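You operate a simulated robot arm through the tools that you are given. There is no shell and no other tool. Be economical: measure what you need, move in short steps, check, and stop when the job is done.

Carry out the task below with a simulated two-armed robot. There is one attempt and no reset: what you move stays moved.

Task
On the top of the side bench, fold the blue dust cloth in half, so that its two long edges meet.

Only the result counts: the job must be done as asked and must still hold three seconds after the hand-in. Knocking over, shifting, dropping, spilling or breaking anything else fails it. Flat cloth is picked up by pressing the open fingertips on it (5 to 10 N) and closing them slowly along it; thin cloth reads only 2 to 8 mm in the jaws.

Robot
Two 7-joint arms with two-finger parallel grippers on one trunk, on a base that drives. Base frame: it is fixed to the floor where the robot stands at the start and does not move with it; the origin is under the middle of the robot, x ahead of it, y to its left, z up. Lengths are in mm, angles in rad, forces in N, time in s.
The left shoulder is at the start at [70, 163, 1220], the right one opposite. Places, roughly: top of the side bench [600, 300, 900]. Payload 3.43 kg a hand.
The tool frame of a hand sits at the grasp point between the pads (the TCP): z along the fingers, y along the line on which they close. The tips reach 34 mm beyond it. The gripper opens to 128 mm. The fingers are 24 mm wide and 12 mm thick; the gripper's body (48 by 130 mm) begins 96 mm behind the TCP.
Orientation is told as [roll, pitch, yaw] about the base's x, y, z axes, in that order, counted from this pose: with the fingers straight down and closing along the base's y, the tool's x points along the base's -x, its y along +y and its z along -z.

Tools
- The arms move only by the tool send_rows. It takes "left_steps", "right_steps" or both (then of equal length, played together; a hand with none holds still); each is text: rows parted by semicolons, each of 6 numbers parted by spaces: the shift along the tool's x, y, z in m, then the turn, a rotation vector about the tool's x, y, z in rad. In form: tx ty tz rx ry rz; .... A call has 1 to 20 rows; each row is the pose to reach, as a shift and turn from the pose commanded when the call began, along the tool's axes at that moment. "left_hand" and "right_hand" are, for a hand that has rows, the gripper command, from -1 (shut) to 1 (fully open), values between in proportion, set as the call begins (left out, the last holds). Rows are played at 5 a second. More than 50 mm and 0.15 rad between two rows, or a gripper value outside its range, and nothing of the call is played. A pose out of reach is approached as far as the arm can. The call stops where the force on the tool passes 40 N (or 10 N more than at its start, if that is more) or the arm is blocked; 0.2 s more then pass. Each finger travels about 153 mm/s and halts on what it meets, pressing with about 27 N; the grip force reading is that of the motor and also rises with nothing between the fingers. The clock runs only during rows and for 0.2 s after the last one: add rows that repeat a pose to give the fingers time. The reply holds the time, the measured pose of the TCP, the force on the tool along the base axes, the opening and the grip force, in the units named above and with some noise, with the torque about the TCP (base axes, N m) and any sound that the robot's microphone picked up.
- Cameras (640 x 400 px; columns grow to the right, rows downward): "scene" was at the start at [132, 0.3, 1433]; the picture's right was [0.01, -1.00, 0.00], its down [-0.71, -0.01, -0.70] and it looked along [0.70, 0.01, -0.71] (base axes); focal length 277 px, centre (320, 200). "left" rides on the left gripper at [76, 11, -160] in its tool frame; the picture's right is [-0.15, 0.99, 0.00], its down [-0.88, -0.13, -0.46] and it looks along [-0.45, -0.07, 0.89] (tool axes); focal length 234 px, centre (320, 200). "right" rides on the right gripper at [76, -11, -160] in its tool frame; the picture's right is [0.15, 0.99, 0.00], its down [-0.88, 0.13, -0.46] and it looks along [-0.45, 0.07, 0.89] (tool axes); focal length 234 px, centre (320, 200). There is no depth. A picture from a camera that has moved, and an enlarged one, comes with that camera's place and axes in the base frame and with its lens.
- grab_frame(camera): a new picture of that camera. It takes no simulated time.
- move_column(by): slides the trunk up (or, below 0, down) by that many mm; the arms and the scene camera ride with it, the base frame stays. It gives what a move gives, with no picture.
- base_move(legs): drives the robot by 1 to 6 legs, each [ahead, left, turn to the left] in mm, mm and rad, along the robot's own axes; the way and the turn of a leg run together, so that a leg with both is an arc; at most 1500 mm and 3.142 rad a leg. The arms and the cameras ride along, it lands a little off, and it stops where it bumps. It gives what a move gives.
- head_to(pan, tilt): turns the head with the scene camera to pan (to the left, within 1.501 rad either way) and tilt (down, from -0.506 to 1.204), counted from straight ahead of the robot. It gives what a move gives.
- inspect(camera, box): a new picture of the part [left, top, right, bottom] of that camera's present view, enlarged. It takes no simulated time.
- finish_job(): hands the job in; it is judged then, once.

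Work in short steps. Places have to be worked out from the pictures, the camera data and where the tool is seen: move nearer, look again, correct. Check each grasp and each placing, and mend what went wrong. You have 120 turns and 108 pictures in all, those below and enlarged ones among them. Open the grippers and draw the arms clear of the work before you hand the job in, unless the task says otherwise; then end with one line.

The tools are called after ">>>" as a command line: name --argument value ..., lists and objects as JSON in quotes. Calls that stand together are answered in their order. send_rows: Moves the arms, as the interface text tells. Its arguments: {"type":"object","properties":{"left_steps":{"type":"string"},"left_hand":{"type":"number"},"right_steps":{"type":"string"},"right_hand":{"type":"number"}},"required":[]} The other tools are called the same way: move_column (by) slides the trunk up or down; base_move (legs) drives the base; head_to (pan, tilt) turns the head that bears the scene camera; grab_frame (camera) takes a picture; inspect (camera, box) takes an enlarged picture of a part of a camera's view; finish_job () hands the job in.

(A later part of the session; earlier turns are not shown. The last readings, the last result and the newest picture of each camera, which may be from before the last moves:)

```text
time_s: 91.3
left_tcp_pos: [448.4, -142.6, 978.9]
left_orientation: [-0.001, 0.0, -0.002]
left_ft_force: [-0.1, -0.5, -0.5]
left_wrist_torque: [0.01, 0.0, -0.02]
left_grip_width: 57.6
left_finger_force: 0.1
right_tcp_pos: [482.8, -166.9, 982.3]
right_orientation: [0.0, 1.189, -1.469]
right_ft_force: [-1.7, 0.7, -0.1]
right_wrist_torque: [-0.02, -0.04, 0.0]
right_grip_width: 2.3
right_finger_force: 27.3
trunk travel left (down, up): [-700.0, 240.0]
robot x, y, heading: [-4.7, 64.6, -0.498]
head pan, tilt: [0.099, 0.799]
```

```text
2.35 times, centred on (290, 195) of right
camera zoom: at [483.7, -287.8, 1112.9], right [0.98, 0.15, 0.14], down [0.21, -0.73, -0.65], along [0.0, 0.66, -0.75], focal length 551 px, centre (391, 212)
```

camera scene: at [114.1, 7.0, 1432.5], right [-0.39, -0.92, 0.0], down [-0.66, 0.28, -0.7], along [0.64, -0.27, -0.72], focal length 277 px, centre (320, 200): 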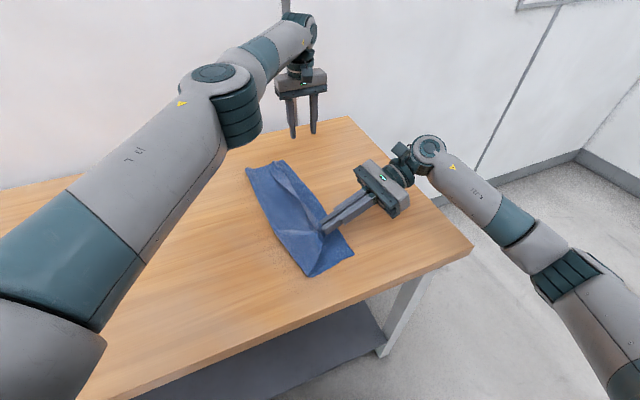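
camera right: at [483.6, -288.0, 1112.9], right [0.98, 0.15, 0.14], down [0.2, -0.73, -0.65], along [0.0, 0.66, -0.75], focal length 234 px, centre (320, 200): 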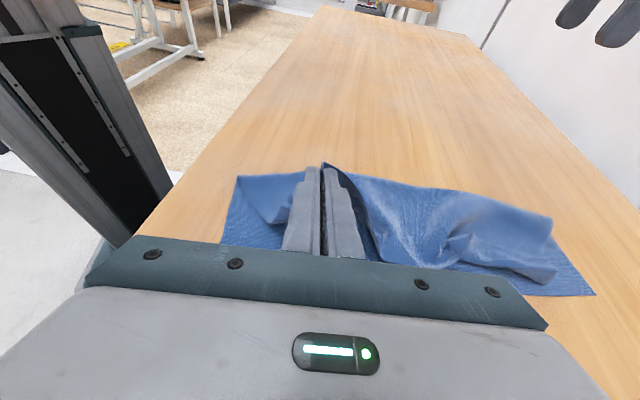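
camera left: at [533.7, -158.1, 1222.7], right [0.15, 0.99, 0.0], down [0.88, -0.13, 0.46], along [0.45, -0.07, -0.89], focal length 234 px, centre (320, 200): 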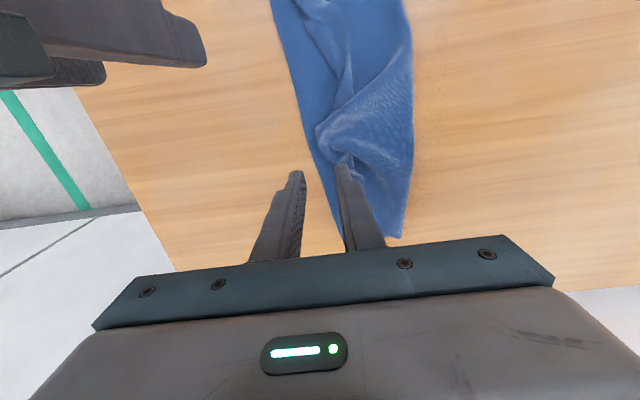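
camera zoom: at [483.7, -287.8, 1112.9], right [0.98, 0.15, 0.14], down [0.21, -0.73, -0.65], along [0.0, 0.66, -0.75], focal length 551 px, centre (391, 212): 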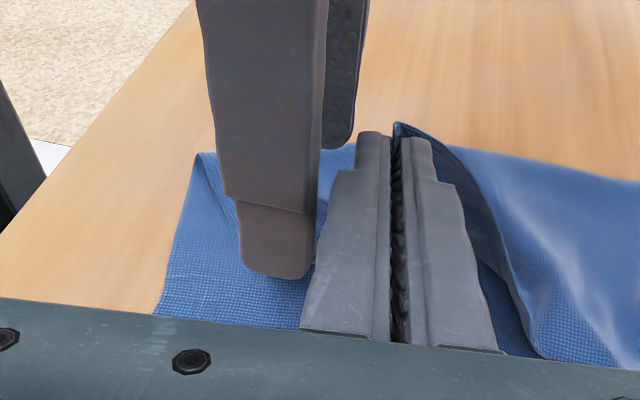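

The corner has drawn in under the right fingers, so the left can't take it there. Instead I'll raise the left and move it further along, and lift the right hand high so the strip hangs open, then take the edge with the left around x≈610.

>>> send_rows --left_steps "0 0 -0.04 0 0 0; 0 0 -0.08 0 0 0; 0 0.01 -0.11 0 0 0; -0.045 0.02 -0.11 0 0 0; -0.09 0.02 -0.11 0 0 0; -0.13 0.02 -0.11 0 0 0; -0.165 0.02 -0.11 0 0 0; -0.165 0.02 -0.11 0 0 0"

>>> send_rows --right_steps "0.010 0.001 0.003 0 0 0; 0.020 0.001 0.006 0 0 0; 0.030 0.002 0.010 0 0 0; 0.040 0.003 0.014 0 0 0; 0.051 0.004 0.018 0 0 0; 0.051 0.004 0.018 0 0 0"

>>> grab_frame --camera "left"

>>> grab_frame --camera "right"

```text
time_s: 93.1
left_tcp_pos: [613.1, -122.1, 1090.0]
left_orientation: [0.0, 0.0, 0.0]
left_ft_force: [-1.3, 0.1, 0.6]
left_wrist_torque: [0.01, 0.0, 0.02]
left_grip_width: 57.6
left_finger_force: 0.1
right_tcp_pos: [482.3, -166.5, 982.2]
right_orientation: [0.0, 1.191, -1.469]
right_ft_force: [0.7, 0.1, -0.7]
right_wrist_torque: [-0.01, -0.01, -0.04]
right_grip_width: 2.7
right_finger_force: 27.4
trunk travel left (down, up): [-700.0, 240.0]
robot x, y, heading: [-6.7, 62.7, -0.493]
head pan, tilt: [0.099, 0.799]
```

```text
time_s: 94.5
left_tcp_pos: [613.5, -123.2, 1090.3]
left_orientation: [-0.001, -0.001, 0.0]
left_ft_force: [0.2, -0.3, 1.4]
left_wrist_torque: [0.0, -0.01, 0.04]
left_grip_width: 57.6
left_finger_force: 0.1
right_tcp_pos: [482.7, -131.6, 1022.3]
right_orientation: [0.0, 1.191, -1.471]
right_ft_force: [-0.5, 0.2, 0.1]
right_wrist_torque: [-0.02, -0.01, -0.01]
right_grip_width: 2.4
right_finger_force: 27.0
trunk travel left (down, up): [-700.0, 240.0]
robot x, y, heading: [-7.6, 62.9, -0.496]
head pan, tilt: [0.099, 0.799]
```

```text
19 pictures are left
camera left: at [537.5, -111.1, 1249.9], right [0.15, 0.99, 0.0], down [0.88, -0.13, 0.46], along [0.45, -0.07, -0.89], focal length 234 px, centre (320, 200)
```

left: 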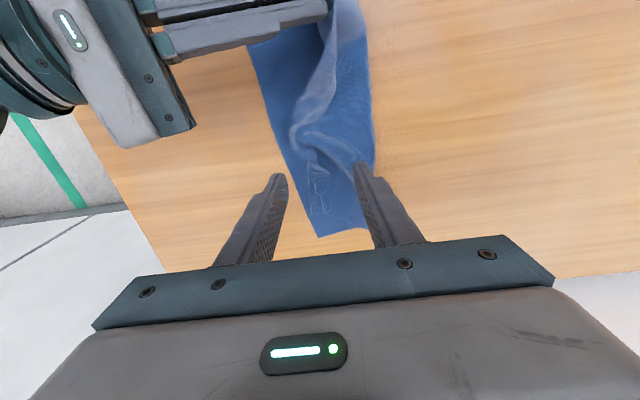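

```text
18 pictures are left
camera right: at [483.8, -252.5, 1153.5], right [0.98, 0.15, 0.14], down [0.2, -0.73, -0.65], along [0.0, 0.66, -0.75], focal length 234 px, centre (320, 200)
```

right: 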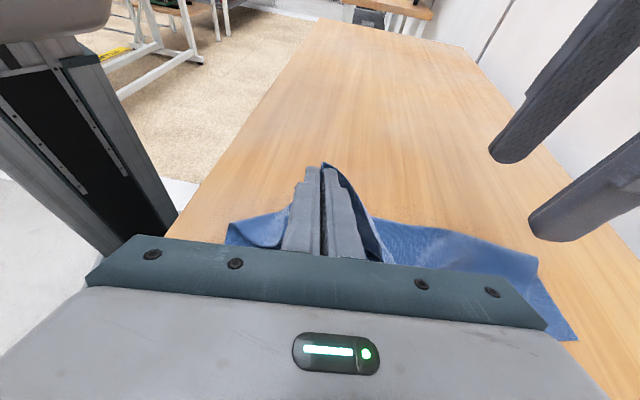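

I'll zoom in on the edge running from the right hand toward the middle.

>>> inspect --camera "left" --box '[240, 0, 420, 240]'

```text
1.67 times, centred on (330, 120) of left
camera zoom: at [537.5, -111.1, 1249.9], right [0.15, 0.99, 0.0], down [0.88, -0.13, 0.46], along [0.45, -0.07, -0.89], focal length 390 px, centre (303, 333)
```

zoom: 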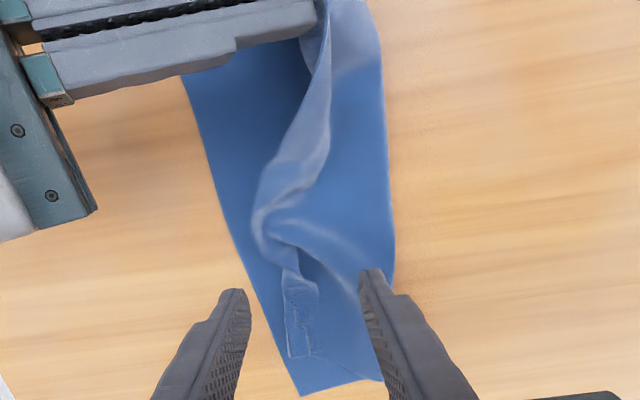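

I'll change tactics. The right hand sets the near end down with its strip standing, and the left, closed, waits inside. When the right opens and withdraws, the left pushes the standing strip over outward. First come the set-down and the left approach.

>>> send_rows --right_steps "-0.016 0 -0.007 0 0 0; -0.0325 0 -0.014 0 0 0; -0.050 0 -0.018 0 0 0; -0.068 0 -0.021 0 0 0; -0.082 0 -0.021 0 0 0; -0.095 0 -0.021 0 0 0; -0.105 0 -0.014 0 0 0; -0.105 0 -0.014 0 0 0" --left_steps "0.015 0.01 0 0 0 0; 0.035 0.02 0 0 0 0; 0.055 0.025 0 0 0 0; 0.075 0.025 0 0 0 0; 0.095 0.025 0 0 0 0; 0.115 0.025 0.005 0 0 0; 0.133 0.025 0.015 0 0 0; 0.133 0.025 0.02 0 0 0" --left_hand -1

>>> inspect --camera "left" --box '[200, 40, 440, 260]'

```text
time_s: 96.3
left_tcp_pos: [479.6, -96.4, 1069.6]
left_orientation: [-0.001, -0.001, 0.0]
left_ft_force: [0.5, 0.0, -0.4]
left_wrist_torque: [0.01, -0.02, -0.01]
left_grip_width: 0.0
left_finger_force: 26.8
right_tcp_pos: [487.5, -182.8, 930.4]
right_orientation: [0.006, 1.19, -1.469]
right_ft_force: [0.7, 0.2, 5.0]
right_wrist_torque: [0.11, 0.01, -0.02]
right_grip_width: 2.5
right_finger_force: 26.9
trunk travel left (down, up): [-700.0, 240.0]
robot x, y, heading: [-9.3, 68.1, -0.499]
head pan, tilt: [0.099, 0.799]
```

```text
1.82 times, centred on (320, 150) of left
camera zoom: at [404.2, -85.5, 1229.9], right [0.15, 0.99, 0.0], down [0.88, -0.13, 0.46], along [0.45, -0.07, -0.89], focal length 426 px, centre (320, 291)
```

zoom: 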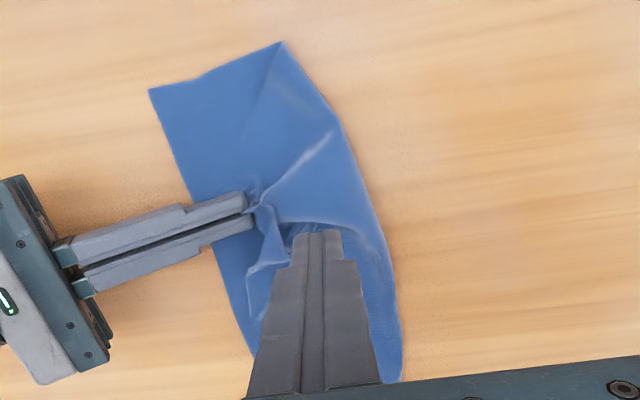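

The right hand holds the near strip standing at (484,-151). I'll lower the left just inside it, then release and withdraw the right while the left pushes outward.

>>> send_rows --left_steps "-0.005 0 0.04 0 0 0; -0.005 0 0.08 0 0 0; -0.005 0 0.11 0 0 0; -0.005 0 0.121 0 0 0; -0.005 0 0.121 0 0 0"

>>> send_rows --left_steps "0 0 0 0 0 0; 0 -0.020 0 0 0 0; 0 -0.040 0 0 0 0; 0 -0.060 0 0 0 0; 0 -0.078 0 0 0 0; 0 -0.095 0.001 0 0 0; 0 -0.108 0.004 0 0 0; 0 -0.108 0.004 0 0 0" --right_steps "0 0 0 0 0 0; 0 0 -0.012 0 0 0; 0 0 -0.050 0 0 0; 0 0 -0.095 0 0 0; 0 0 -0.14 0 0 0; 0 0 -0.15 0 0 0; 0 0 -0.15 0 0 0; 0 0 -0.15 0 0 0" --right_hand 0.2

>>> grab_frame --camera "right"

```text
time_s: 97.5
left_tcp_pos: [484.9, -97.7, 947.8]
left_orientation: [0.0, -0.001, -0.001]
left_ft_force: [-0.2, 0.0, -0.1]
left_wrist_torque: [0.01, 0.02, 0.01]
left_grip_width: 0.1
left_finger_force: 26.7
right_tcp_pos: [487.3, -182.4, 931.4]
right_orientation: [0.003, 1.19, -1.469]
right_ft_force: [0.5, -0.4, 5.8]
right_wrist_torque: [0.12, 0.01, -0.03]
right_grip_width: 2.4
right_finger_force: 27.5
trunk travel left (down, up): [-700.0, 240.0]
robot x, y, heading: [-2.3, 62.4, -0.492]
head pan, tilt: [0.099, 0.799]
```

```text
time_s: 99.3
left_tcp_pos: [486.2, -205.7, 944.3]
left_orientation: [-0.001, 0.0, 0.0]
left_ft_force: [-0.4, -0.4, 0.1]
left_wrist_torque: [-0.06, -0.01, -0.01]
left_grip_width: 0.1
left_finger_force: 26.9
right_tcp_pos: [502.5, -322.6, 986.2]
right_orientation: [-0.001, 1.191, -1.47]
right_ft_force: [-0.5, -0.4, 0.7]
right_wrist_torque: [0.02, 0.0, 0.03]
right_grip_width: 76.7
right_finger_force: 0.1
trunk travel left (down, up): [-700.0, 240.0]
robot x, y, heading: [-4.8, 65.6, -0.5]
head pan, tilt: [0.099, 0.799]
```

```text
15 pictures are left
camera right: at [502.7, -443.0, 1116.5], right [0.98, 0.15, 0.14], down [0.2, -0.73, -0.65], along [0.0, 0.66, -0.75], focal length 234 px, centre (320, 200)
```

right: 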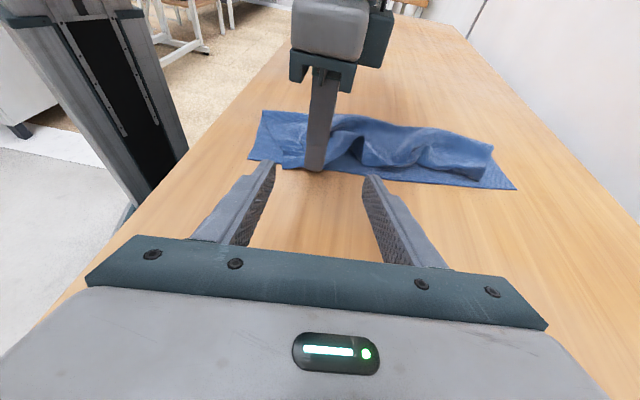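

That looks promising. I'll lift the left away and zoom in.

>>> send_rows --left_steps "0 0 -0.04 0 0 0; 0 0 -0.09 0 0 0; -0.03 0.04 -0.13 0 0 0; -0.07 0.06 -0.13 0 0 0; -0.07 0.06 -0.13 0 0 0"

>>> inspect --camera "right" --box '[230, 90, 530, 200]'

```text
refused: row 3 steps farther than a row can; nothing moved
```

```text
2.13 times, centred on (380, 145) of right
camera zoom: at [502.7, -443.0, 1116.5], right [0.98, 0.15, 0.14], down [0.2, -0.73, -0.65], along [0.0, 0.66, -0.75], focal length 500 px, centre (192, 317)
```

zoom: 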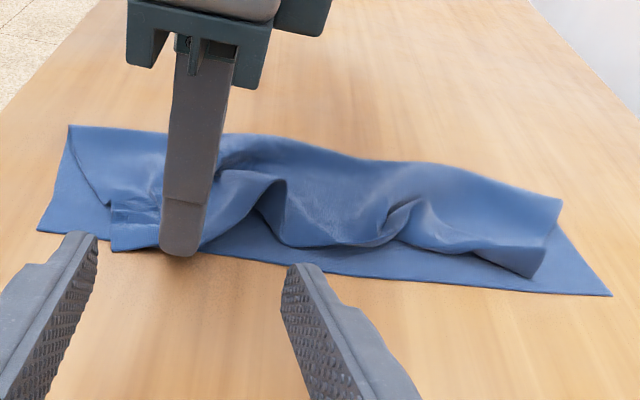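

The near end has flipped out properly. I'll lift the left hand over the middle and look down at the rest of the strip.

>>> send_rows --left_steps "0 0 -0.045 0 0 0; 0 0.01 -0.09 0 0 0; -0.02 0.03 -0.12 0 0 0; -0.05 0.06 -0.14 0 0 0; -0.08 0.09 -0.14 0 0 0; -0.11 0.12 -0.14 0 0 0; -0.11 0.15 -0.14 0 0 0"

>>> inspect --camera "left" --box '[120, 0, 400, 240]'

```text
time_s: 100.9
left_tcp_pos: [595.3, -54.4, 1083.9]
left_orientation: [-0.001, -0.001, -0.001]
left_ft_force: [0.4, -0.6, 0.2]
left_wrist_torque: [-0.06, 0.0, -0.03]
left_grip_width: 0.0
left_finger_force: 26.9
right_tcp_pos: [501.2, -320.8, 985.7]
right_orientation: [0.003, 1.186, -1.47]
right_ft_force: [0.2, 0.4, 0.9]
right_wrist_torque: [-0.02, 0.02, -0.01]
right_grip_width: 76.7
right_finger_force: 0.1
trunk travel left (down, up): [-700.0, 240.0]
robot x, y, heading: [-6.4, 64.4, -0.496]
head pan, tilt: [0.099, 0.799]
```

```text
1.67 times, centred on (260, 120) of left
camera zoom: at [519.0, -42.1, 1244.5], right [0.15, 0.99, 0.0], down [0.88, -0.13, 0.46], along [0.45, -0.07, -0.89], focal length 390 px, centre (420, 333)
```

zoom: 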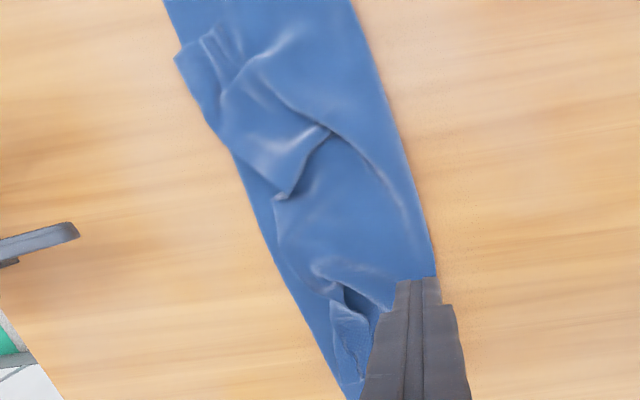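

The near end and middle look out; the far end is still tucked. For far reach with both hands I need to square the robot to the bench. I'll untilt and raise the right hand first, then turn and shift the base.

>>> send_rows --right_steps "0.007 0 -0.003 0 -0.149 0; 0.014 0 -0.006 0 -0.298 0; 0.021 0 -0.009 0 -0.446 0; 0.030 0 -0.012 0 -0.595 0; 0.038 0 -0.015 0 -0.744 0; 0.046 0 -0.018 0 -0.892 0; 0.056 0 -0.022 0 -1.041 0; 0.070 0 -0.028 0 -1.19 0; 0.080 0 -0.032 0 -1.19 0" --right_hand -0.6

>>> base_move --legs '[[0, 0, 0.496], [0, -110, 0]]'

```text
time_s: 102.9
left_tcp_pos: [594.4, -55.1, 1082.7]
left_orientation: [0.001, 0.001, 0.001]
left_ft_force: [-0.4, -1.0, -1.1]
left_wrist_torque: [0.04, 0.0, -0.01]
left_grip_width: 0.0
left_finger_force: 26.8
right_tcp_pos: [501.0, -323.9, 1072.2]
right_orientation: [0.0, 0.0, -1.47]
right_ft_force: [0.6, 0.1, -0.5]
right_wrist_torque: [0.04, -0.01, 0.0]
right_grip_width: 25.8
right_finger_force: 0.0
trunk travel left (down, up): [-700.0, 240.0]
robot x, y, heading: [-4.9, 61.2, -0.496]
head pan, tilt: [0.099, 0.799]
```

```text
time_s: 105.5
left_tcp_pos: [579.6, 134.8, 1084.1]
left_orientation: [0.0, 0.0, 0.493]
left_ft_force: [0.0, -0.5, -0.2]
left_wrist_torque: [0.0, -0.01, -0.02]
left_grip_width: 0.2
left_finger_force: 27.0
right_tcp_pos: [622.1, -144.2, 1071.6]
right_orientation: [-0.001, 0.0, -0.977]
right_ft_force: [0.7, -1.1, 0.2]
right_wrist_torque: [0.01, 0.04, 0.02]
right_grip_width: 25.7
right_finger_force: 0.1
trunk travel left (down, up): [-700.0, 240.0]
robot x, y, heading: [-6.7, -49.2, 0.001]
head pan, tilt: [0.099, 0.799]
```

The base is squared at (-7,-49). I'll move the right hand over the far tuck (about (705,-134)) with the closing axis along the strip and look.

>>> send_rows --right_steps "-0.010 0.019 0.02 0 0 0.124; -0.019 0.037 0.04 0 0 0.247; -0.029 0.056 0.06 0 0 0.37; -0.038 0.0744 0.08 0 0 0.493; -0.038 0.0744 0.08 0 0 0.493"

>>> inspect --camera "right" --box '[160, 20, 460, 240]'

```text
time_s: 106.7
left_tcp_pos: [578.3, 134.2, 1085.1]
left_orientation: [-0.001, 0.0, 0.494]
left_ft_force: [-0.4, 0.1, -0.4]
left_wrist_torque: [0.01, 0.03, -0.03]
left_grip_width: 0.0
left_finger_force: 26.9
right_tcp_pos: [705.6, -135.8, 992.5]
right_orientation: [0.0, 0.002, -1.472]
right_ft_force: [-0.6, 0.5, 0.6]
right_wrist_torque: [0.0, -0.01, -0.01]
right_grip_width: 25.8
right_finger_force: 0.1
trunk travel left (down, up): [-700.0, 240.0]
robot x, y, heading: [-5.4, -48.5, -0.001]
head pan, tilt: [0.099, 0.799]
```

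```text
1.82 times, centred on (310, 130) of right
camera zoom: at [687.0, -62.1, 1152.8], right [0.97, 0.24, 0.0], down [0.22, -0.86, 0.46], along [0.11, -0.44, -0.89], focal length 426 px, centre (338, 327)
```

zoom: 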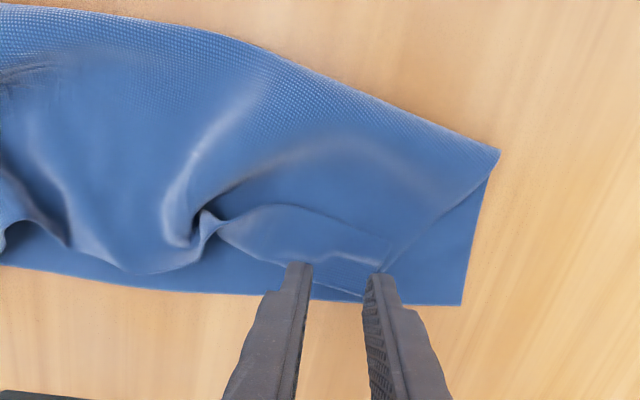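

The far tuck is clear: it spans x 655–731, centred near (692,-129). I'll move over it and lower to contact.

>>> send_rows --right_steps "0.007 -0.008 0.025 0 0 0; 0.007 -0.008 0.045 0 0 0; 0.007 -0.008 0.051 0 0 0; 0.007 -0.008 0.0535 0 0 0; 0.007 -0.008 0.0552 0 0 0; 0.007 -0.008 0.0552 0 0 0; 0.007 -0.008 0.0552 0 0 0"

```text
time_s: 108.3
left_tcp_pos: [579.1, 133.2, 1083.3]
left_orientation: [0.0, -0.001, 0.495]
left_ft_force: [-0.2, 0.7, -0.8]
left_wrist_torque: [0.0, 0.01, 0.01]
left_grip_width: 0.0
left_finger_force: 27.3
right_tcp_pos: [697.2, -128.8, 938.0]
right_orientation: [0.002, 0.001, -1.469]
right_ft_force: [1.5, -0.7, 6.2]
right_wrist_torque: [-0.03, -0.18, 0.01]
right_grip_width: 25.9
right_finger_force: 0.3
trunk travel left (down, up): [-700.0, 240.0]
robot x, y, heading: [-5.0, -45.8, -0.002]
head pan, tilt: [0.099, 0.799]
```

Contact is 6 N. I'll close in steps, then lift and roll the strip upright.

>>> send_rows --right_steps "0 0 0 0 0 0; 0 0 0 0 0 0" --right_hand -0.7

>>> send_rows --right_steps "0 0 0 0 0 0; 0 0 0 0 0 0" --right_hand -0.8

>>> send_rows --right_steps "0 0 0 0 0 0; 0 0 0 0 0 0" --right_hand -0.9

>>> send_rows --right_steps "0 0 0 0 0 0; 0 0 0 0 0 0; 0 0 0 0 0 0" --right_hand -1

>>> send_rows --right_steps "-0.005 0 -0.008 0 0.149 0; -0.010 0 -0.015 0 0.298 0; -0.0145 0 -0.0215 0 0.446 0; -0.019 0 -0.0276 0 0.595 0; -0.023 0 -0.033 0 0.744 0; -0.0264 0 -0.0376 0 0.892 0; -0.029 0 -0.042 0 1.041 0; -0.031 0 -0.046 0 1.19 0; -0.031 0 -0.046 0 1.19 0"

>>> inspect --camera "right" --box '[140, 100, 500, 300]'

```text
time_s: 108.9
left_tcp_pos: [578.3, 134.6, 1084.3]
left_orientation: [0.0, 0.0, 0.494]
left_ft_force: [-0.7, -0.4, 0.3]
left_wrist_torque: [-0.02, 0.03, -0.03]
left_grip_width: 0.0
left_finger_force: 27.2
right_tcp_pos: [696.6, -129.7, 938.4]
right_orientation: [0.001, -0.001, -1.469]
right_ft_force: [-0.9, 0.3, 7.4]
right_wrist_torque: [-0.07, -0.12, -0.04]
right_grip_width: 18.3
right_finger_force: 0.2
trunk travel left (down, up): [-700.0, 240.0]
robot x, y, heading: [-6.6, -46.3, 0.002]
head pan, tilt: [0.099, 0.799]
```

```text
time_s: 109.5
left_tcp_pos: [578.1, 133.3, 1084.9]
left_orientation: [0.0, -0.003, 0.494]
left_ft_force: [-0.5, -1.0, 0.3]
left_wrist_torque: [0.04, 0.01, 0.0]
left_grip_width: 0.0
left_finger_force: 27.3
right_tcp_pos: [696.2, -128.1, 937.4]
right_orientation: [0.002, -0.001, -1.471]
right_ft_force: [-1.0, -0.6, 8.0]
right_wrist_torque: [-0.04, -0.08, -0.04]
right_grip_width: 11.8
right_finger_force: 0.0
trunk travel left (down, up): [-700.0, 240.0]
robot x, y, heading: [-5.5, -49.4, -0.005]
head pan, tilt: [0.099, 0.799]
```

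```text
time_s: 110.1
left_tcp_pos: [577.9, 132.6, 1083.5]
left_orientation: [0.002, -0.001, 0.493]
left_ft_force: [-0.4, 0.5, 0.9]
left_wrist_torque: [0.01, 0.0, -0.01]
left_grip_width: 0.1
left_finger_force: 27.4
right_tcp_pos: [697.8, -128.5, 936.7]
right_orientation: [-0.001, 0.0, -1.47]
right_ft_force: [-1.6, -0.9, 5.8]
right_wrist_torque: [-0.04, 0.0, -0.03]
right_grip_width: 5.2
right_finger_force: 0.0
trunk travel left (down, up): [-700.0, 240.0]
robot x, y, heading: [-6.4, -47.9, -0.002]
head pan, tilt: [0.099, 0.799]
```

```text
time_s: 110.9
left_tcp_pos: [579.2, 133.5, 1084.6]
left_orientation: [0.0, 0.002, 0.491]
left_ft_force: [-0.1, 0.9, -0.2]
left_wrist_torque: [0.02, -0.04, -0.04]
left_grip_width: 0.1
left_finger_force: 26.9
right_tcp_pos: [697.5, -129.8, 937.0]
right_orientation: [0.002, 0.001, -1.469]
right_ft_force: [-0.1, 0.3, 7.7]
right_wrist_torque: [-0.07, -0.12, 0.02]
right_grip_width: 1.4
right_finger_force: 27.0
trunk travel left (down, up): [-700.0, 240.0]
robot x, y, heading: [-4.9, -49.9, -0.005]
head pan, tilt: [0.099, 0.799]
```

```text
time_s: 112.9
left_tcp_pos: [578.5, 133.8, 1084.4]
left_orientation: [0.001, 0.0, 0.494]
left_ft_force: [0.1, 0.6, -0.4]
left_wrist_torque: [0.03, -0.02, 0.0]
left_grip_width: 0.1
left_finger_force: 26.7
right_tcp_pos: [700.9, -158.9, 983.8]
right_orientation: [0.002, 1.193, -1.47]
right_ft_force: [-0.2, 0.8, -0.1]
right_wrist_torque: [-0.05, 0.02, -0.01]
right_grip_width: 1.0
right_finger_force: 27.0
trunk travel left (down, up): [-700.0, 240.0]
robot x, y, heading: [-2.5, -48.6, -0.008]
head pan, tilt: [0.099, 0.799]
```

```text
1.78 times, centred on (320, 200) of right
camera zoom: at [701.6, -280.7, 1113.6], right [0.98, 0.15, 0.14], down [0.21, -0.73, -0.65], along [0.0, 0.66, -0.75], focal length 416 px, centre (320, 200)
```

zoom: 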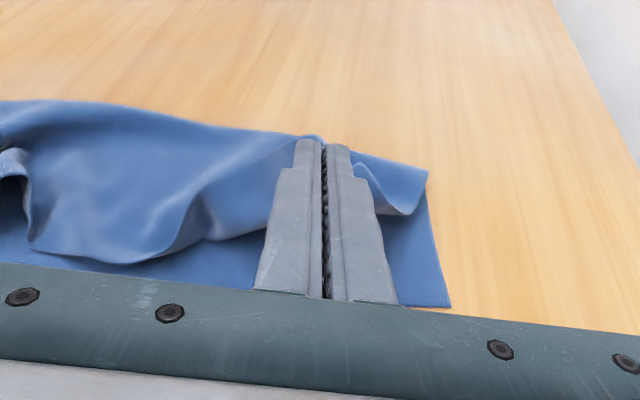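

It's held, lightly. I'll set it down standing while the left hand comes over just inside it.

>>> send_rows --right_steps "-0.013 0 0.002 0 0 0; -0.026 0 0.004 0 0 0; -0.039 0 0.009 0 0 0; -0.050 0 0.015 0 0 0; -0.050 0 0.015 0 0 0; -0.050 0 0.015 0 0 0; -0.050 0 0.015 0 0 0" --left_steps "-0.001 -0.035 0 0 0 0; -0.002 -0.07 0 0 0 0; -0.003 -0.11 0 0 0 0; -0.004 -0.15 0 0 0 0; -0.005 -0.19 0.01 0 0 0; -0.006 -0.22 0.02 0 0 0; -0.006 -0.237 0.024 0 0 0"

>>> send_rows --left_steps "0 0 0.04 0 0 0; 0 0 0.08 0 0 0; 0 0 0.108 0 0 0; 0 0 0.111 0 0 0; 0 0 0.111 0 0 0"

>>> inspect --camera "left" --box '[140, 20, 440, 260]'

```text
time_s: 114.5
left_tcp_pos: [696.7, -74.8, 1060.4]
left_orientation: [0.001, 0.0, 0.492]
left_ft_force: [0.5, 0.5, 0.0]
left_wrist_torque: [0.0, 0.01, 0.0]
left_grip_width: 0.0
left_finger_force: 26.2
right_tcp_pos: [700.4, -165.0, 930.3]
right_orientation: [0.0, 1.19, -1.468]
right_ft_force: [-0.1, -0.1, 0.4]
right_wrist_torque: [-0.02, -0.03, -0.01]
right_grip_width: 0.8
right_finger_force: 26.8
trunk travel left (down, up): [-700.0, 240.0]
robot x, y, heading: [-5.2, -49.0, -0.004]
head pan, tilt: [0.099, 0.799]
```

```text
time_s: 115.7
left_tcp_pos: [697.0, -73.2, 947.5]
left_orientation: [0.0, -0.001, 0.495]
left_ft_force: [0.6, 0.3, -0.2]
left_wrist_torque: [-0.02, -0.04, 0.01]
left_grip_width: 0.0
left_finger_force: 26.9
right_tcp_pos: [701.0, -163.7, 930.0]
right_orientation: [0.0, 1.19, -1.468]
right_ft_force: [0.2, -0.4, 0.2]
right_wrist_torque: [0.02, 0.0, -0.03]
right_grip_width: 1.2
right_finger_force: 27.6
trunk travel left (down, up): [-700.0, 240.0]
robot x, y, heading: [-6.8, -50.9, -0.004]
head pan, tilt: [0.099, 0.799]
```

```text
1.67 times, centred on (290, 140) of left
camera zoom: at [624.4, -98.6, 1108.7], right [-0.34, 0.94, 0.0], down [0.84, 0.3, 0.46], along [0.43, 0.15, -0.89], focal length 390 px, centre (370, 300)
```

zoom: 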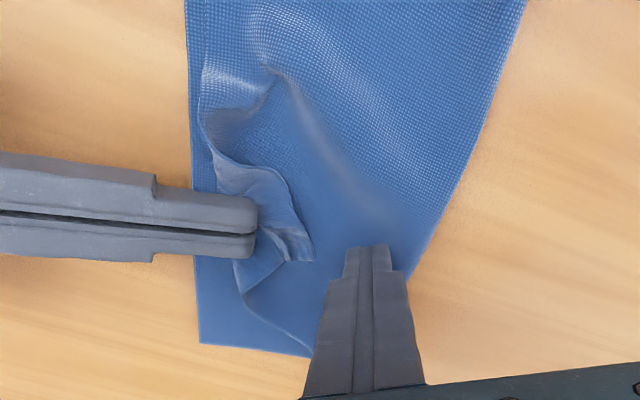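

The strip is held up but leaning inward. I'll first nudge the left tip under its free edge, then release the right and push outward.

>>> send_rows --left_steps "0.002 -0.004 0.004 0 0 0; 0.006 -0.011 0.004 0 0 0; 0.0105 -0.0195 0.004 0 0 0"

>>> send_rows --left_steps "0 0 0 0 0 0; 0.0095 -0.0176 0 0 0 0; 0.019 -0.0352 0 0 0 0; 0.028 -0.052 -0.001 0 0 0; 0.0355 -0.066 -0.001 0 0 0; 0.041 -0.0765 -0.001 0 0 0; 0.041 -0.0765 0 0 0 0; 0.041 -0.0765 -0.04 0 0 0; 0.041 -0.0765 -0.08 0 0 0; 0.041 -0.0765 -0.12 0 0 0" --right_steps "0 0 0 0 0 0; 0 0 -0.012 0 0 0; 0 0 -0.055 0 0 0; 0 0 -0.10 0 0 0; 0 0 -0.14 0 0 0; 0 0 -0.15 0 0 0; 0 0 -0.15 0 0 0; 0 0 -0.15 0 0 0; 0 0 -0.15 0 0 0; 0 0 -0.15 0 0 0" --right_hand 0.2

>>> grab_frame --camera "right"

```text
time_s: 116.5
left_tcp_pos: [695.4, -95.3, 944.9]
left_orientation: [-0.002, -0.001, 0.494]
left_ft_force: [-0.4, 0.3, 0.1]
left_wrist_torque: [0.03, 0.02, -0.03]
left_grip_width: 0.1
left_finger_force: 27.5
right_tcp_pos: [700.4, -165.3, 930.3]
right_orientation: [0.0, 1.191, -1.471]
right_ft_force: [0.4, 0.2, 0.0]
right_wrist_torque: [0.03, 0.0, 0.01]
right_grip_width: 1.0
right_finger_force: 26.7
trunk travel left (down, up): [-700.0, 240.0]
robot x, y, heading: [-8.6, -45.3, -0.002]
head pan, tilt: [0.099, 0.799]
```

```text
time_s: 118.7
left_tcp_pos: [697.7, -182.8, 1066.5]
left_orientation: [0.0, 0.0, 0.491]
left_ft_force: [0.0, 0.3, -0.2]
left_wrist_torque: [0.03, 0.01, 0.02]
left_grip_width: 0.0
left_finger_force: 26.8
right_tcp_pos: [714.9, -303.0, 987.8]
right_orientation: [0.001, 1.188, -1.468]
right_ft_force: [-1.0, 0.5, -0.1]
right_wrist_torque: [0.0, -0.02, -0.03]
right_grip_width: 77.1
right_finger_force: 0.1
trunk travel left (down, up): [-700.0, 240.0]
robot x, y, heading: [-6.8, -47.9, -0.001]
head pan, tilt: [0.099, 0.799]
```

```text
9 pictures are left
camera right: at [716.0, -424.0, 1118.0], right [0.98, 0.15, 0.14], down [0.21, -0.73, -0.65], along [0.0, 0.66, -0.75], focal length 234 px, centre (320, 200)
```

right: 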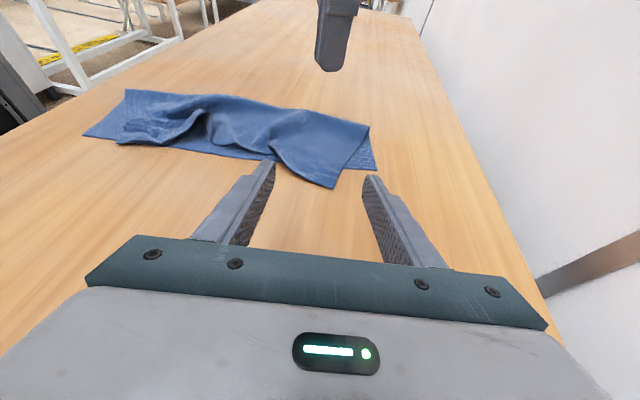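

The far end has flipped out too. I'll move the left hand clear and take an overview from the scene camera.

>>> send_rows --left_steps "0.0 0.04 -0.02 0 0 0; 0.0 0.08 -0.04 0 0 0; 0.0 0.12 -0.04 0 0 0; 0.0 0.16 -0.04 0 0 0; 0 0.20 -0.04 0 0 0; 0 0.24 -0.04 0 0 0; 0 0.27 -0.04 0 0 0" --right_steps "0.007 0 -0.010 0 -0.149 0; 0.016 0 -0.020 0 -0.298 0; 0.026 0 -0.030 0 -0.446 0; 0.038 0 -0.04 0 -0.595 0; 0.048 0 -0.05 0 -0.744 0; 0.058 0 -0.055 0 -0.892 0; 0.068 0 -0.06 0 -1.04 0"

>>> inspect --camera "scene" --box '[240, 140, 460, 310]'

```text
time_s: 120.3
left_tcp_pos: [567.9, 59.4, 1103.4]
left_orientation: [-0.002, 0.0, 0.492]
left_ft_force: [0.4, -0.3, -0.7]
left_wrist_torque: [-0.07, -0.04, -0.01]
left_grip_width: 0.0
left_finger_force: 26.9
right_tcp_pos: [717.2, -331.3, 1073.0]
right_orientation: [0.003, 0.145, -1.469]
right_ft_force: [-0.9, 0.4, -0.4]
right_wrist_torque: [-0.01, -0.01, 0.03]
right_grip_width: 76.6
right_finger_force: 0.1
trunk travel left (down, up): [-700.0, 240.0]
robot x, y, heading: [-10.1, -44.7, -0.002]
head pan, tilt: [0.099, 0.799]
```

```text
2.35 times, centred on (350, 225) of scene
camera zoom: at [124.8, -37.6, 1432.5], right [0.1, -1.0, 0.0], down [-0.71, -0.07, -0.7], along [0.69, 0.07, -0.72], focal length 653 px, centre (249, 141)
```

zoom: 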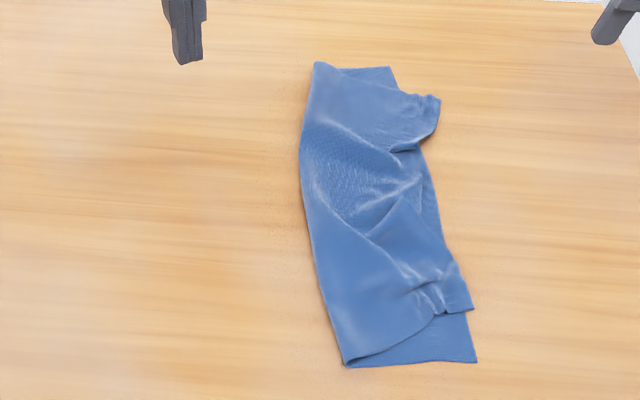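

All of the free edge is now outside; what remains is straightening. The top layer's corners sit about 50 mm inward at (445,-209) and (731,-209), and should lie at (394,-206) and (780,-154). I'll take both top corners and pull them apart in a balanced way, moving the right hand toward the near corner first.

>>> send_rows --right_steps "0.02 -0.03 0.005 0 -0.04 0; 0.04 -0.06 0.01 0 -0.08 0; 0.06 -0.09 0.02 0 -0.12 0; 0.08 -0.12 0.03 0 -0.145 0; 0.10 -0.15 0.04 0 -0.145 0; 0.12 -0.18 0.055 0 -0.145 0; 0.14 -0.21 0.07 0 -0.145 0; 0.156 -0.244 0.085 0 -0.145 0; 0.156 -0.244 0.085 0 -0.145 0" --right_hand -0.69

>>> send_rows --right_steps "0 0 0 0 0 -0.147; 0 0 0 0 0 -0.294; 0 0 0 0 0 -0.441; 0 0 0 0 0 -0.588; 0 0 0 0 0 -0.735; 0 0 0 0 0 -0.882; 0 0 0 0 0 -1.029; 0 0 0 0 0 -1.176; 0 0 0 0 0 -1.323; 0 0 0 0 0 -1.47" --left_steps "-0.001 -0.029 0.01 0 0 0.05; -0.003 -0.058 0.02 0 0 0.10; -0.004 -0.087 0.03 0 0 0.15; -0.006 -0.116 0.04 0 0 0.20; -0.007 -0.145 0.05 0 0 0.25; -0.009 -0.174 0.06 0 0 0.30; -0.010 -0.203 0.07 0 0 0.35; -0.012 -0.232 0.08 0 0 0.40; -0.013 -0.260 0.09 0 0 0.45; -0.0145 -0.288 0.10 0 0 0.492" --left_hand -0.69

>>> inspect --camera "right" --box '[220, 60, 460, 260]'

>>> inspect --camera "left" --box '[220, 60, 460, 260]'

```text
time_s: 122.3
left_tcp_pos: [568.9, 57.6, 1104.3]
left_orientation: [0.001, 0.001, 0.491]
left_ft_force: [0.2, 0.0, -0.5]
left_wrist_torque: [0.02, -0.03, -0.01]
left_grip_width: 0.0
left_finger_force: 27.2
right_tcp_pos: [456.9, -193.1, 1012.1]
right_orientation: [0.001, 0.006, -1.47]
right_ft_force: [-1.2, -0.2, 1.0]
right_wrist_torque: [0.0, 0.01, 0.0]
right_grip_width: 19.9
right_finger_force: 0.1
trunk travel left (down, up): [-700.0, 240.0]
robot x, y, heading: [-3.6, -46.4, -0.004]
head pan, tilt: [0.099, 0.799]
```

```text
time_s: 124.5
left_tcp_pos: [718.9, -192.7, 1005.4]
left_orientation: [0.002, -0.002, -0.002]
left_ft_force: [0.8, 0.8, -0.2]
left_wrist_torque: [0.03, 0.04, -0.01]
left_grip_width: 19.8
left_finger_force: 0.1
right_tcp_pos: [458.1, -193.8, 1011.9]
right_orientation: [0.009, 0.001, 0.002]
right_ft_force: [0.1, -0.4, 0.2]
right_wrist_torque: [0.04, -0.01, 0.01]
right_grip_width: 19.8
right_finger_force: 0.1
trunk travel left (down, up): [-700.0, 240.0]
robot x, y, heading: [-4.0, -46.5, -0.002]
head pan, tilt: [0.099, 0.799]
```

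```text
2.00 times, centred on (340, 160) of right
camera zoom: at [382.7, -206.7, 1171.9], right [-0.15, 0.99, 0.01], down [0.88, 0.13, 0.46], along [0.45, 0.07, -0.89], focal length 468 px, centre (280, 280)
```

zoom: 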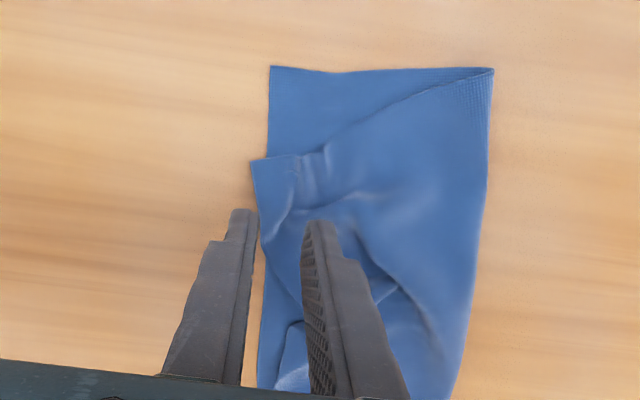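

```text
2.00 times, centred on (340, 160) of left
camera zoom: at [642.4, -182.0, 1165.3], right [0.15, 0.99, 0.0], down [0.88, -0.13, 0.46], along [0.45, -0.07, -0.89], focal length 468 px, centre (280, 280)
```

zoom: 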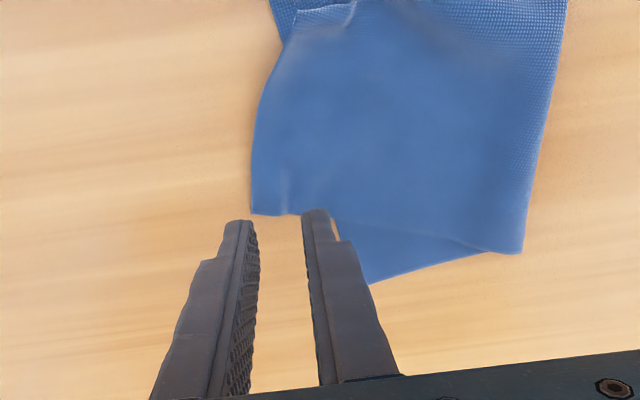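

Corners: near top (445,-213) over lower (395,-209); far top (729,-212) over lower (787,-146). I'll lower both hands onto the top corners.

>>> send_rows --right_steps "0 0.004 0.03 0 0 0; 0 0.004 0.06 0 0 0; 0 0.004 0.072 0 0 0; 0 0.004 0.0745 0 0 0; 0 0.004 0.0755 0 0 0; 0 0.004 0.0755 0 0 0; 0 0.004 0.0755 0 0 0" --left_steps "0.005 0.005 0.03 0 0 0; 0.005 0.005 0.055 0 0 0; 0.005 0.005 0.066 0 0 0; 0.005 0.005 0.0685 0 0 0; 0.005 0.005 0.0695 0 0 0; 0.005 0.005 0.0695 0 0 0; 0.005 0.005 0.0695 0 0 0"

```text
time_s: 126.1
left_tcp_pos: [712.8, -185.7, 936.3]
left_orientation: [0.0, 0.0, 0.002]
left_ft_force: [0.8, 0.9, 2.8]
left_wrist_torque: [0.06, 0.03, -0.02]
left_grip_width: 19.8
left_finger_force: 0.1
right_tcp_pos: [458.7, -186.9, 936.6]
right_orientation: [0.005, 0.0, 0.001]
right_ft_force: [1.8, 0.8, 5.2]
right_wrist_torque: [0.02, -0.04, 0.0]
right_grip_width: 19.9
right_finger_force: 0.0
trunk travel left (down, up): [-700.0, 240.0]
robot x, y, heading: [-4.9, -49.6, -0.007]
head pan, tilt: [0.099, 0.799]
```

Contact is good on both. I'll close slowly in steps and lift slightly.

>>> send_rows --right_steps "0 0 0 0 0 0; 0 0 0 0 0 0" --left_steps "0 0 0.0004 0 0 0; 0 0 0.0004 0 0 0" --left_hand -0.8 --right_hand -0.8

>>> send_rows --right_steps "0 0 0 0 0 0; 0 0 0 0 0 0" --left_steps "0 0 0 0 0 0; 0 0 0 0 0 0" --left_hand -0.9 --right_hand -0.9

>>> send_rows --right_steps "0 0 0 0 0 0; 0 0 0 0 0 0; 0 0 0 0 0 0; 0 0 -0.012 0 0 0; 0 0 -0.022 0 0 0" --left_steps "0 0 0 0 0 0; 0 0 0 0 0 0; 0 0 0 0 0 0; 0 0 -0.012 0 0 0; 0 0 -0.022 0 0 0" --left_hand -1 --right_hand -1

>>> inspect --camera "scene" --box '[240, 140, 460, 310]'

```text
time_s: 126.7
left_tcp_pos: [713.0, -185.0, 935.6]
left_orientation: [0.001, -0.002, 0.003]
left_ft_force: [1.2, -0.6, 6.5]
left_wrist_torque: [0.08, 0.0, -0.04]
left_grip_width: 12.4
left_finger_force: 0.2
right_tcp_pos: [457.4, -186.5, 936.2]
right_orientation: [0.006, 0.0, 0.0]
right_ft_force: [0.8, 0.7, 5.6]
right_wrist_torque: [0.02, -0.05, -0.01]
right_grip_width: 12.3
right_finger_force: 0.2
trunk travel left (down, up): [-700.0, 240.0]
robot x, y, heading: [-6.3, -44.8, -0.001]
head pan, tilt: [0.099, 0.799]
```

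```text
time_s: 127.3
left_tcp_pos: [711.8, -186.0, 935.7]
left_orientation: [-0.002, -0.003, 0.002]
left_ft_force: [1.6, -0.6, 7.9]
left_wrist_torque: [0.09, -0.05, -0.01]
left_grip_width: 5.7
left_finger_force: 0.0
right_tcp_pos: [457.6, -188.2, 936.7]
right_orientation: [0.004, 0.0, 0.001]
right_ft_force: [0.7, 0.7, 3.4]
right_wrist_torque: [0.04, 0.02, 0.0]
right_grip_width: 5.7
right_finger_force: 0.1
trunk travel left (down, up): [-700.0, 240.0]
robot x, y, heading: [-4.2, -50.1, 0.003]
head pan, tilt: [0.099, 0.799]
```

```text
time_s: 128.5
left_tcp_pos: [713.2, -186.2, 957.5]
left_orientation: [0.0, 0.001, 0.001]
left_ft_force: [-1.1, 0.0, 0.1]
left_wrist_torque: [-0.01, -0.01, 0.0]
left_grip_width: 0.0
left_finger_force: 27.2
right_tcp_pos: [458.0, -187.1, 957.6]
right_orientation: [0.005, 0.001, 0.0]
right_ft_force: [0.0, 0.1, -0.5]
right_wrist_torque: [0.01, 0.01, 0.0]
right_grip_width: 2.4
right_finger_force: 26.9
trunk travel left (down, up): [-700.0, 240.0]
robot x, y, heading: [-7.7, -46.0, -0.006]
head pan, tilt: [0.099, 0.799]
```

```text
2.35 times, centred on (350, 225) of scene
camera zoom: at [125.1, -40.0, 1432.4], right [0.1, -1.0, 0.0], down [-0.71, -0.07, -0.7], along [0.69, 0.07, -0.72], focal length 653 px, centre (249, 141)
```

zoom: 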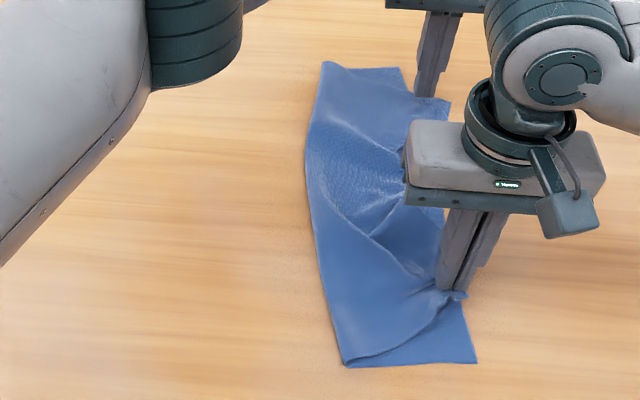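

The right holds (2.4 mm) but the left slipped empty. I'll retry the left slightly further inside with a wider opening.

>>> send_rows --left_steps "0.008 0.010 -0.005 0 0 0; 0.008 0.010 0.010 0 0 0; 0.008 0.010 0.020 0 0 0; 0.008 0.010 0.0222 0 0 0; 0.008 0.010 0.0222 0 0 0; 0.008 0.010 0.0222 0 0 0" --left_hand -0.5

>>> send_rows --left_steps "0 0 0 0 0 0; 0 0 0 0 0 0" --left_hand -0.6

>>> send_rows --left_steps "0 0 0 0 0 0; 0 0 0 0 0 0" --left_hand -0.7

>>> send_rows --left_steps "0 0 0 0 0 0; 0 0 0 0 0 0" --left_hand -0.8

>>> send_rows --left_steps "0 0 0 0 0 0; 0 0 0 0 0 0" --left_hand -0.9

>>> send_rows --left_steps "0 0 0 0 0 0; 0 0 0 0 0 0; 0 0 0 0 0 0; 0 0 -0.010 0 0 0; 0 0 -0.02 0 0 0" --left_hand -1

```text
time_s: 129.9
left_tcp_pos: [704.7, -177.1, 935.7]
left_orientation: [0.001, -0.002, 0.002]
left_ft_force: [1.4, -1.1, 9.0]
left_wrist_torque: [0.12, -0.08, 0.0]
left_grip_width: 31.2
left_finger_force: 0.1
right_tcp_pos: [458.2, -187.2, 957.9]
right_orientation: [0.006, 0.001, 0.001]
right_ft_force: [-0.7, 0.6, -0.1]
right_wrist_torque: [-0.01, 0.03, 0.01]
right_grip_width: 2.3
right_finger_force: 27.1
trunk travel left (down, up): [-700.0, 240.0]
robot x, y, heading: [-8.3, -50.0, -0.001]
head pan, tilt: [0.099, 0.799]
```

```text
time_s: 130.5
left_tcp_pos: [704.9, -175.8, 935.3]
left_orientation: [0.0, -0.001, 0.001]
left_ft_force: [1.4, -1.3, 12.3]
left_wrist_torque: [0.1, -0.07, -0.01]
left_grip_width: 24.8
left_finger_force: 0.1
right_tcp_pos: [458.2, -187.1, 957.2]
right_orientation: [0.005, 0.001, -0.001]
right_ft_force: [0.1, -0.2, 0.4]
right_wrist_torque: [0.01, -0.01, 0.0]
right_grip_width: 2.3
right_finger_force: 27.1
trunk travel left (down, up): [-700.0, 240.0]
robot x, y, heading: [-6.4, -46.2, -0.004]
head pan, tilt: [0.099, 0.799]
```

```text
time_s: 131.1
left_tcp_pos: [702.8, -175.3, 935.5]
left_orientation: [0.001, -0.002, 0.0]
left_ft_force: [2.0, -0.3, 13.8]
left_wrist_torque: [0.09, -0.05, -0.04]
left_grip_width: 18.2
left_finger_force: 0.1
right_tcp_pos: [457.4, -187.4, 958.1]
right_orientation: [0.006, 0.0, 0.001]
right_ft_force: [-1.0, -0.3, 0.0]
right_wrist_torque: [-0.01, 0.03, 0.02]
right_grip_width: 2.2
right_finger_force: 27.0
trunk travel left (down, up): [-700.0, 240.0]
robot x, y, heading: [-2.9, -47.0, -0.003]
head pan, tilt: [0.099, 0.799]
```

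```text
time_s: 131.7
left_tcp_pos: [704.2, -176.5, 936.0]
left_orientation: [0.0, -0.002, 0.003]
left_ft_force: [1.7, -1.0, 14.3]
left_wrist_torque: [0.05, -0.08, -0.02]
left_grip_width: 12.1
left_finger_force: 0.1
right_tcp_pos: [457.7, -187.2, 959.5]
right_orientation: [0.005, 0.001, 0.0]
right_ft_force: [0.0, 0.0, -0.4]
right_wrist_torque: [-0.02, 0.0, -0.01]
right_grip_width: 2.3
right_finger_force: 26.7
trunk travel left (down, up): [-700.0, 240.0]
robot x, y, heading: [-7.8, -48.0, 0.002]
head pan, tilt: [0.099, 0.799]
```

```text
time_s: 132.3
left_tcp_pos: [702.9, -175.1, 935.0]
left_orientation: [-0.003, -0.002, 0.002]
left_ft_force: [-0.2, -0.8, 15.9]
left_wrist_torque: [0.13, -0.07, -0.02]
left_grip_width: 6.3
left_finger_force: 0.1
right_tcp_pos: [457.6, -187.7, 959.1]
right_orientation: [0.007, -0.001, 0.0]
right_ft_force: [0.2, -0.3, -0.2]
right_wrist_torque: [0.01, 0.02, -0.01]
right_grip_width: 2.1
right_finger_force: 26.9
trunk travel left (down, up): [-700.0, 240.0]
robot x, y, heading: [-6.6, -45.5, -0.002]
head pan, tilt: [0.099, 0.799]
```

```text
time_s: 133.5
left_tcp_pos: [703.9, -175.3, 956.2]
left_orientation: [-0.001, 0.0, 0.0]
left_ft_force: [0.1, -0.2, 0.5]
left_wrist_torque: [-0.03, 0.0, -0.03]
left_grip_width: 2.5
left_finger_force: 27.1
right_tcp_pos: [457.6, -188.0, 957.0]
right_orientation: [0.005, 0.0, 0.0]
right_ft_force: [-0.7, 1.1, -0.1]
right_wrist_torque: [0.01, 0.0, 0.0]
right_grip_width: 2.5
right_finger_force: 27.2
trunk travel left (down, up): [-700.0, 240.0]
robot x, y, heading: [-8.0, -50.9, 0.001]
head pan, tilt: [0.099, 0.799]
```

Both corners are held now (2.5 mm each). I'll pull them apart: near corner by (-50,+4), far corner by (+56,+60), at low height.

>>> send_rows --right_steps "0.006 0 0 0 0 0; 0.012 0.001 0 0 0 0; 0.018 0.001 0 0 0 0; 0.025 0.002 0 0 0 0; 0.031 0.002 0 0 0 0; 0.038 0.003 0 0 0 0; 0.044 0.003 0 0 0 0; 0.050 0.004 0 0 0 0; 0.050 0.004 0.006 0 0 0; 0.050 0.004 0.012 0 0 0; 0.050 0.004 0.012 0 0 0" --left_steps "-0.007 0.007 0 0 0 0; -0.014 0.015 0 0 0 0; -0.021 0.022 0 0 0 0; -0.028 0.030 0 0 0 0; -0.035 0.037 0 0 0 0; -0.042 0.045 0 0 0 0; -0.049 0.052 0 0 0 0; -0.056 0.060 0 0 0 0; -0.056 0.060 0.006 0 0 0; -0.056 0.060 0.012 0 0 0; -0.056 0.060 0.012 0 0 0"

>>> inspect --camera "scene" --box '[240, 140, 460, 310]'

```text
time_s: 135.9
left_tcp_pos: [761.3, -116.3, 942.9]
left_orientation: [-0.001, 0.0, 0.0]
left_ft_force: [-20.9, -4.5, 1.7]
left_wrist_torque: [-0.12, 0.69, 0.07]
left_grip_width: 2.0
left_finger_force: 26.6
right_tcp_pos: [407.7, -184.6, 946.7]
right_orientation: [0.005, -0.002, -0.001]
right_ft_force: [20.6, 4.9, 0.1]
right_wrist_torque: [0.12, -0.7, 0.0]
right_grip_width: 2.4
right_finger_force: 26.6
trunk travel left (down, up): [-700.0, 240.0]
robot x, y, heading: [-6.5, -49.7, -0.008]
head pan, tilt: [0.099, 0.799]
```

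```text
2.35 times, centred on (350, 225) of scene
camera zoom: at [125.6, -40.1, 1432.5], right [0.1, -1.0, 0.0], down [-0.71, -0.07, -0.7], along [0.69, 0.07, -0.72], focal length 653 px, centre (249, 141)
```

zoom: 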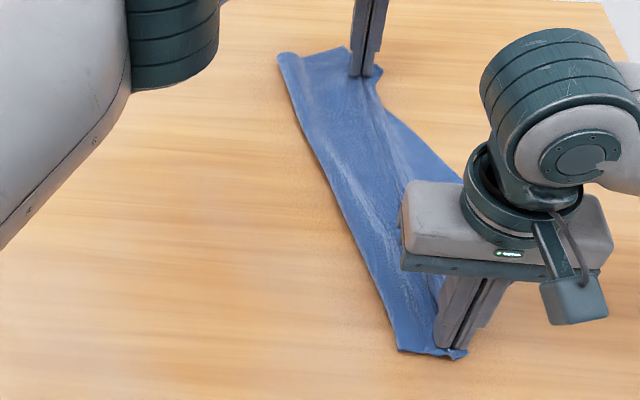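

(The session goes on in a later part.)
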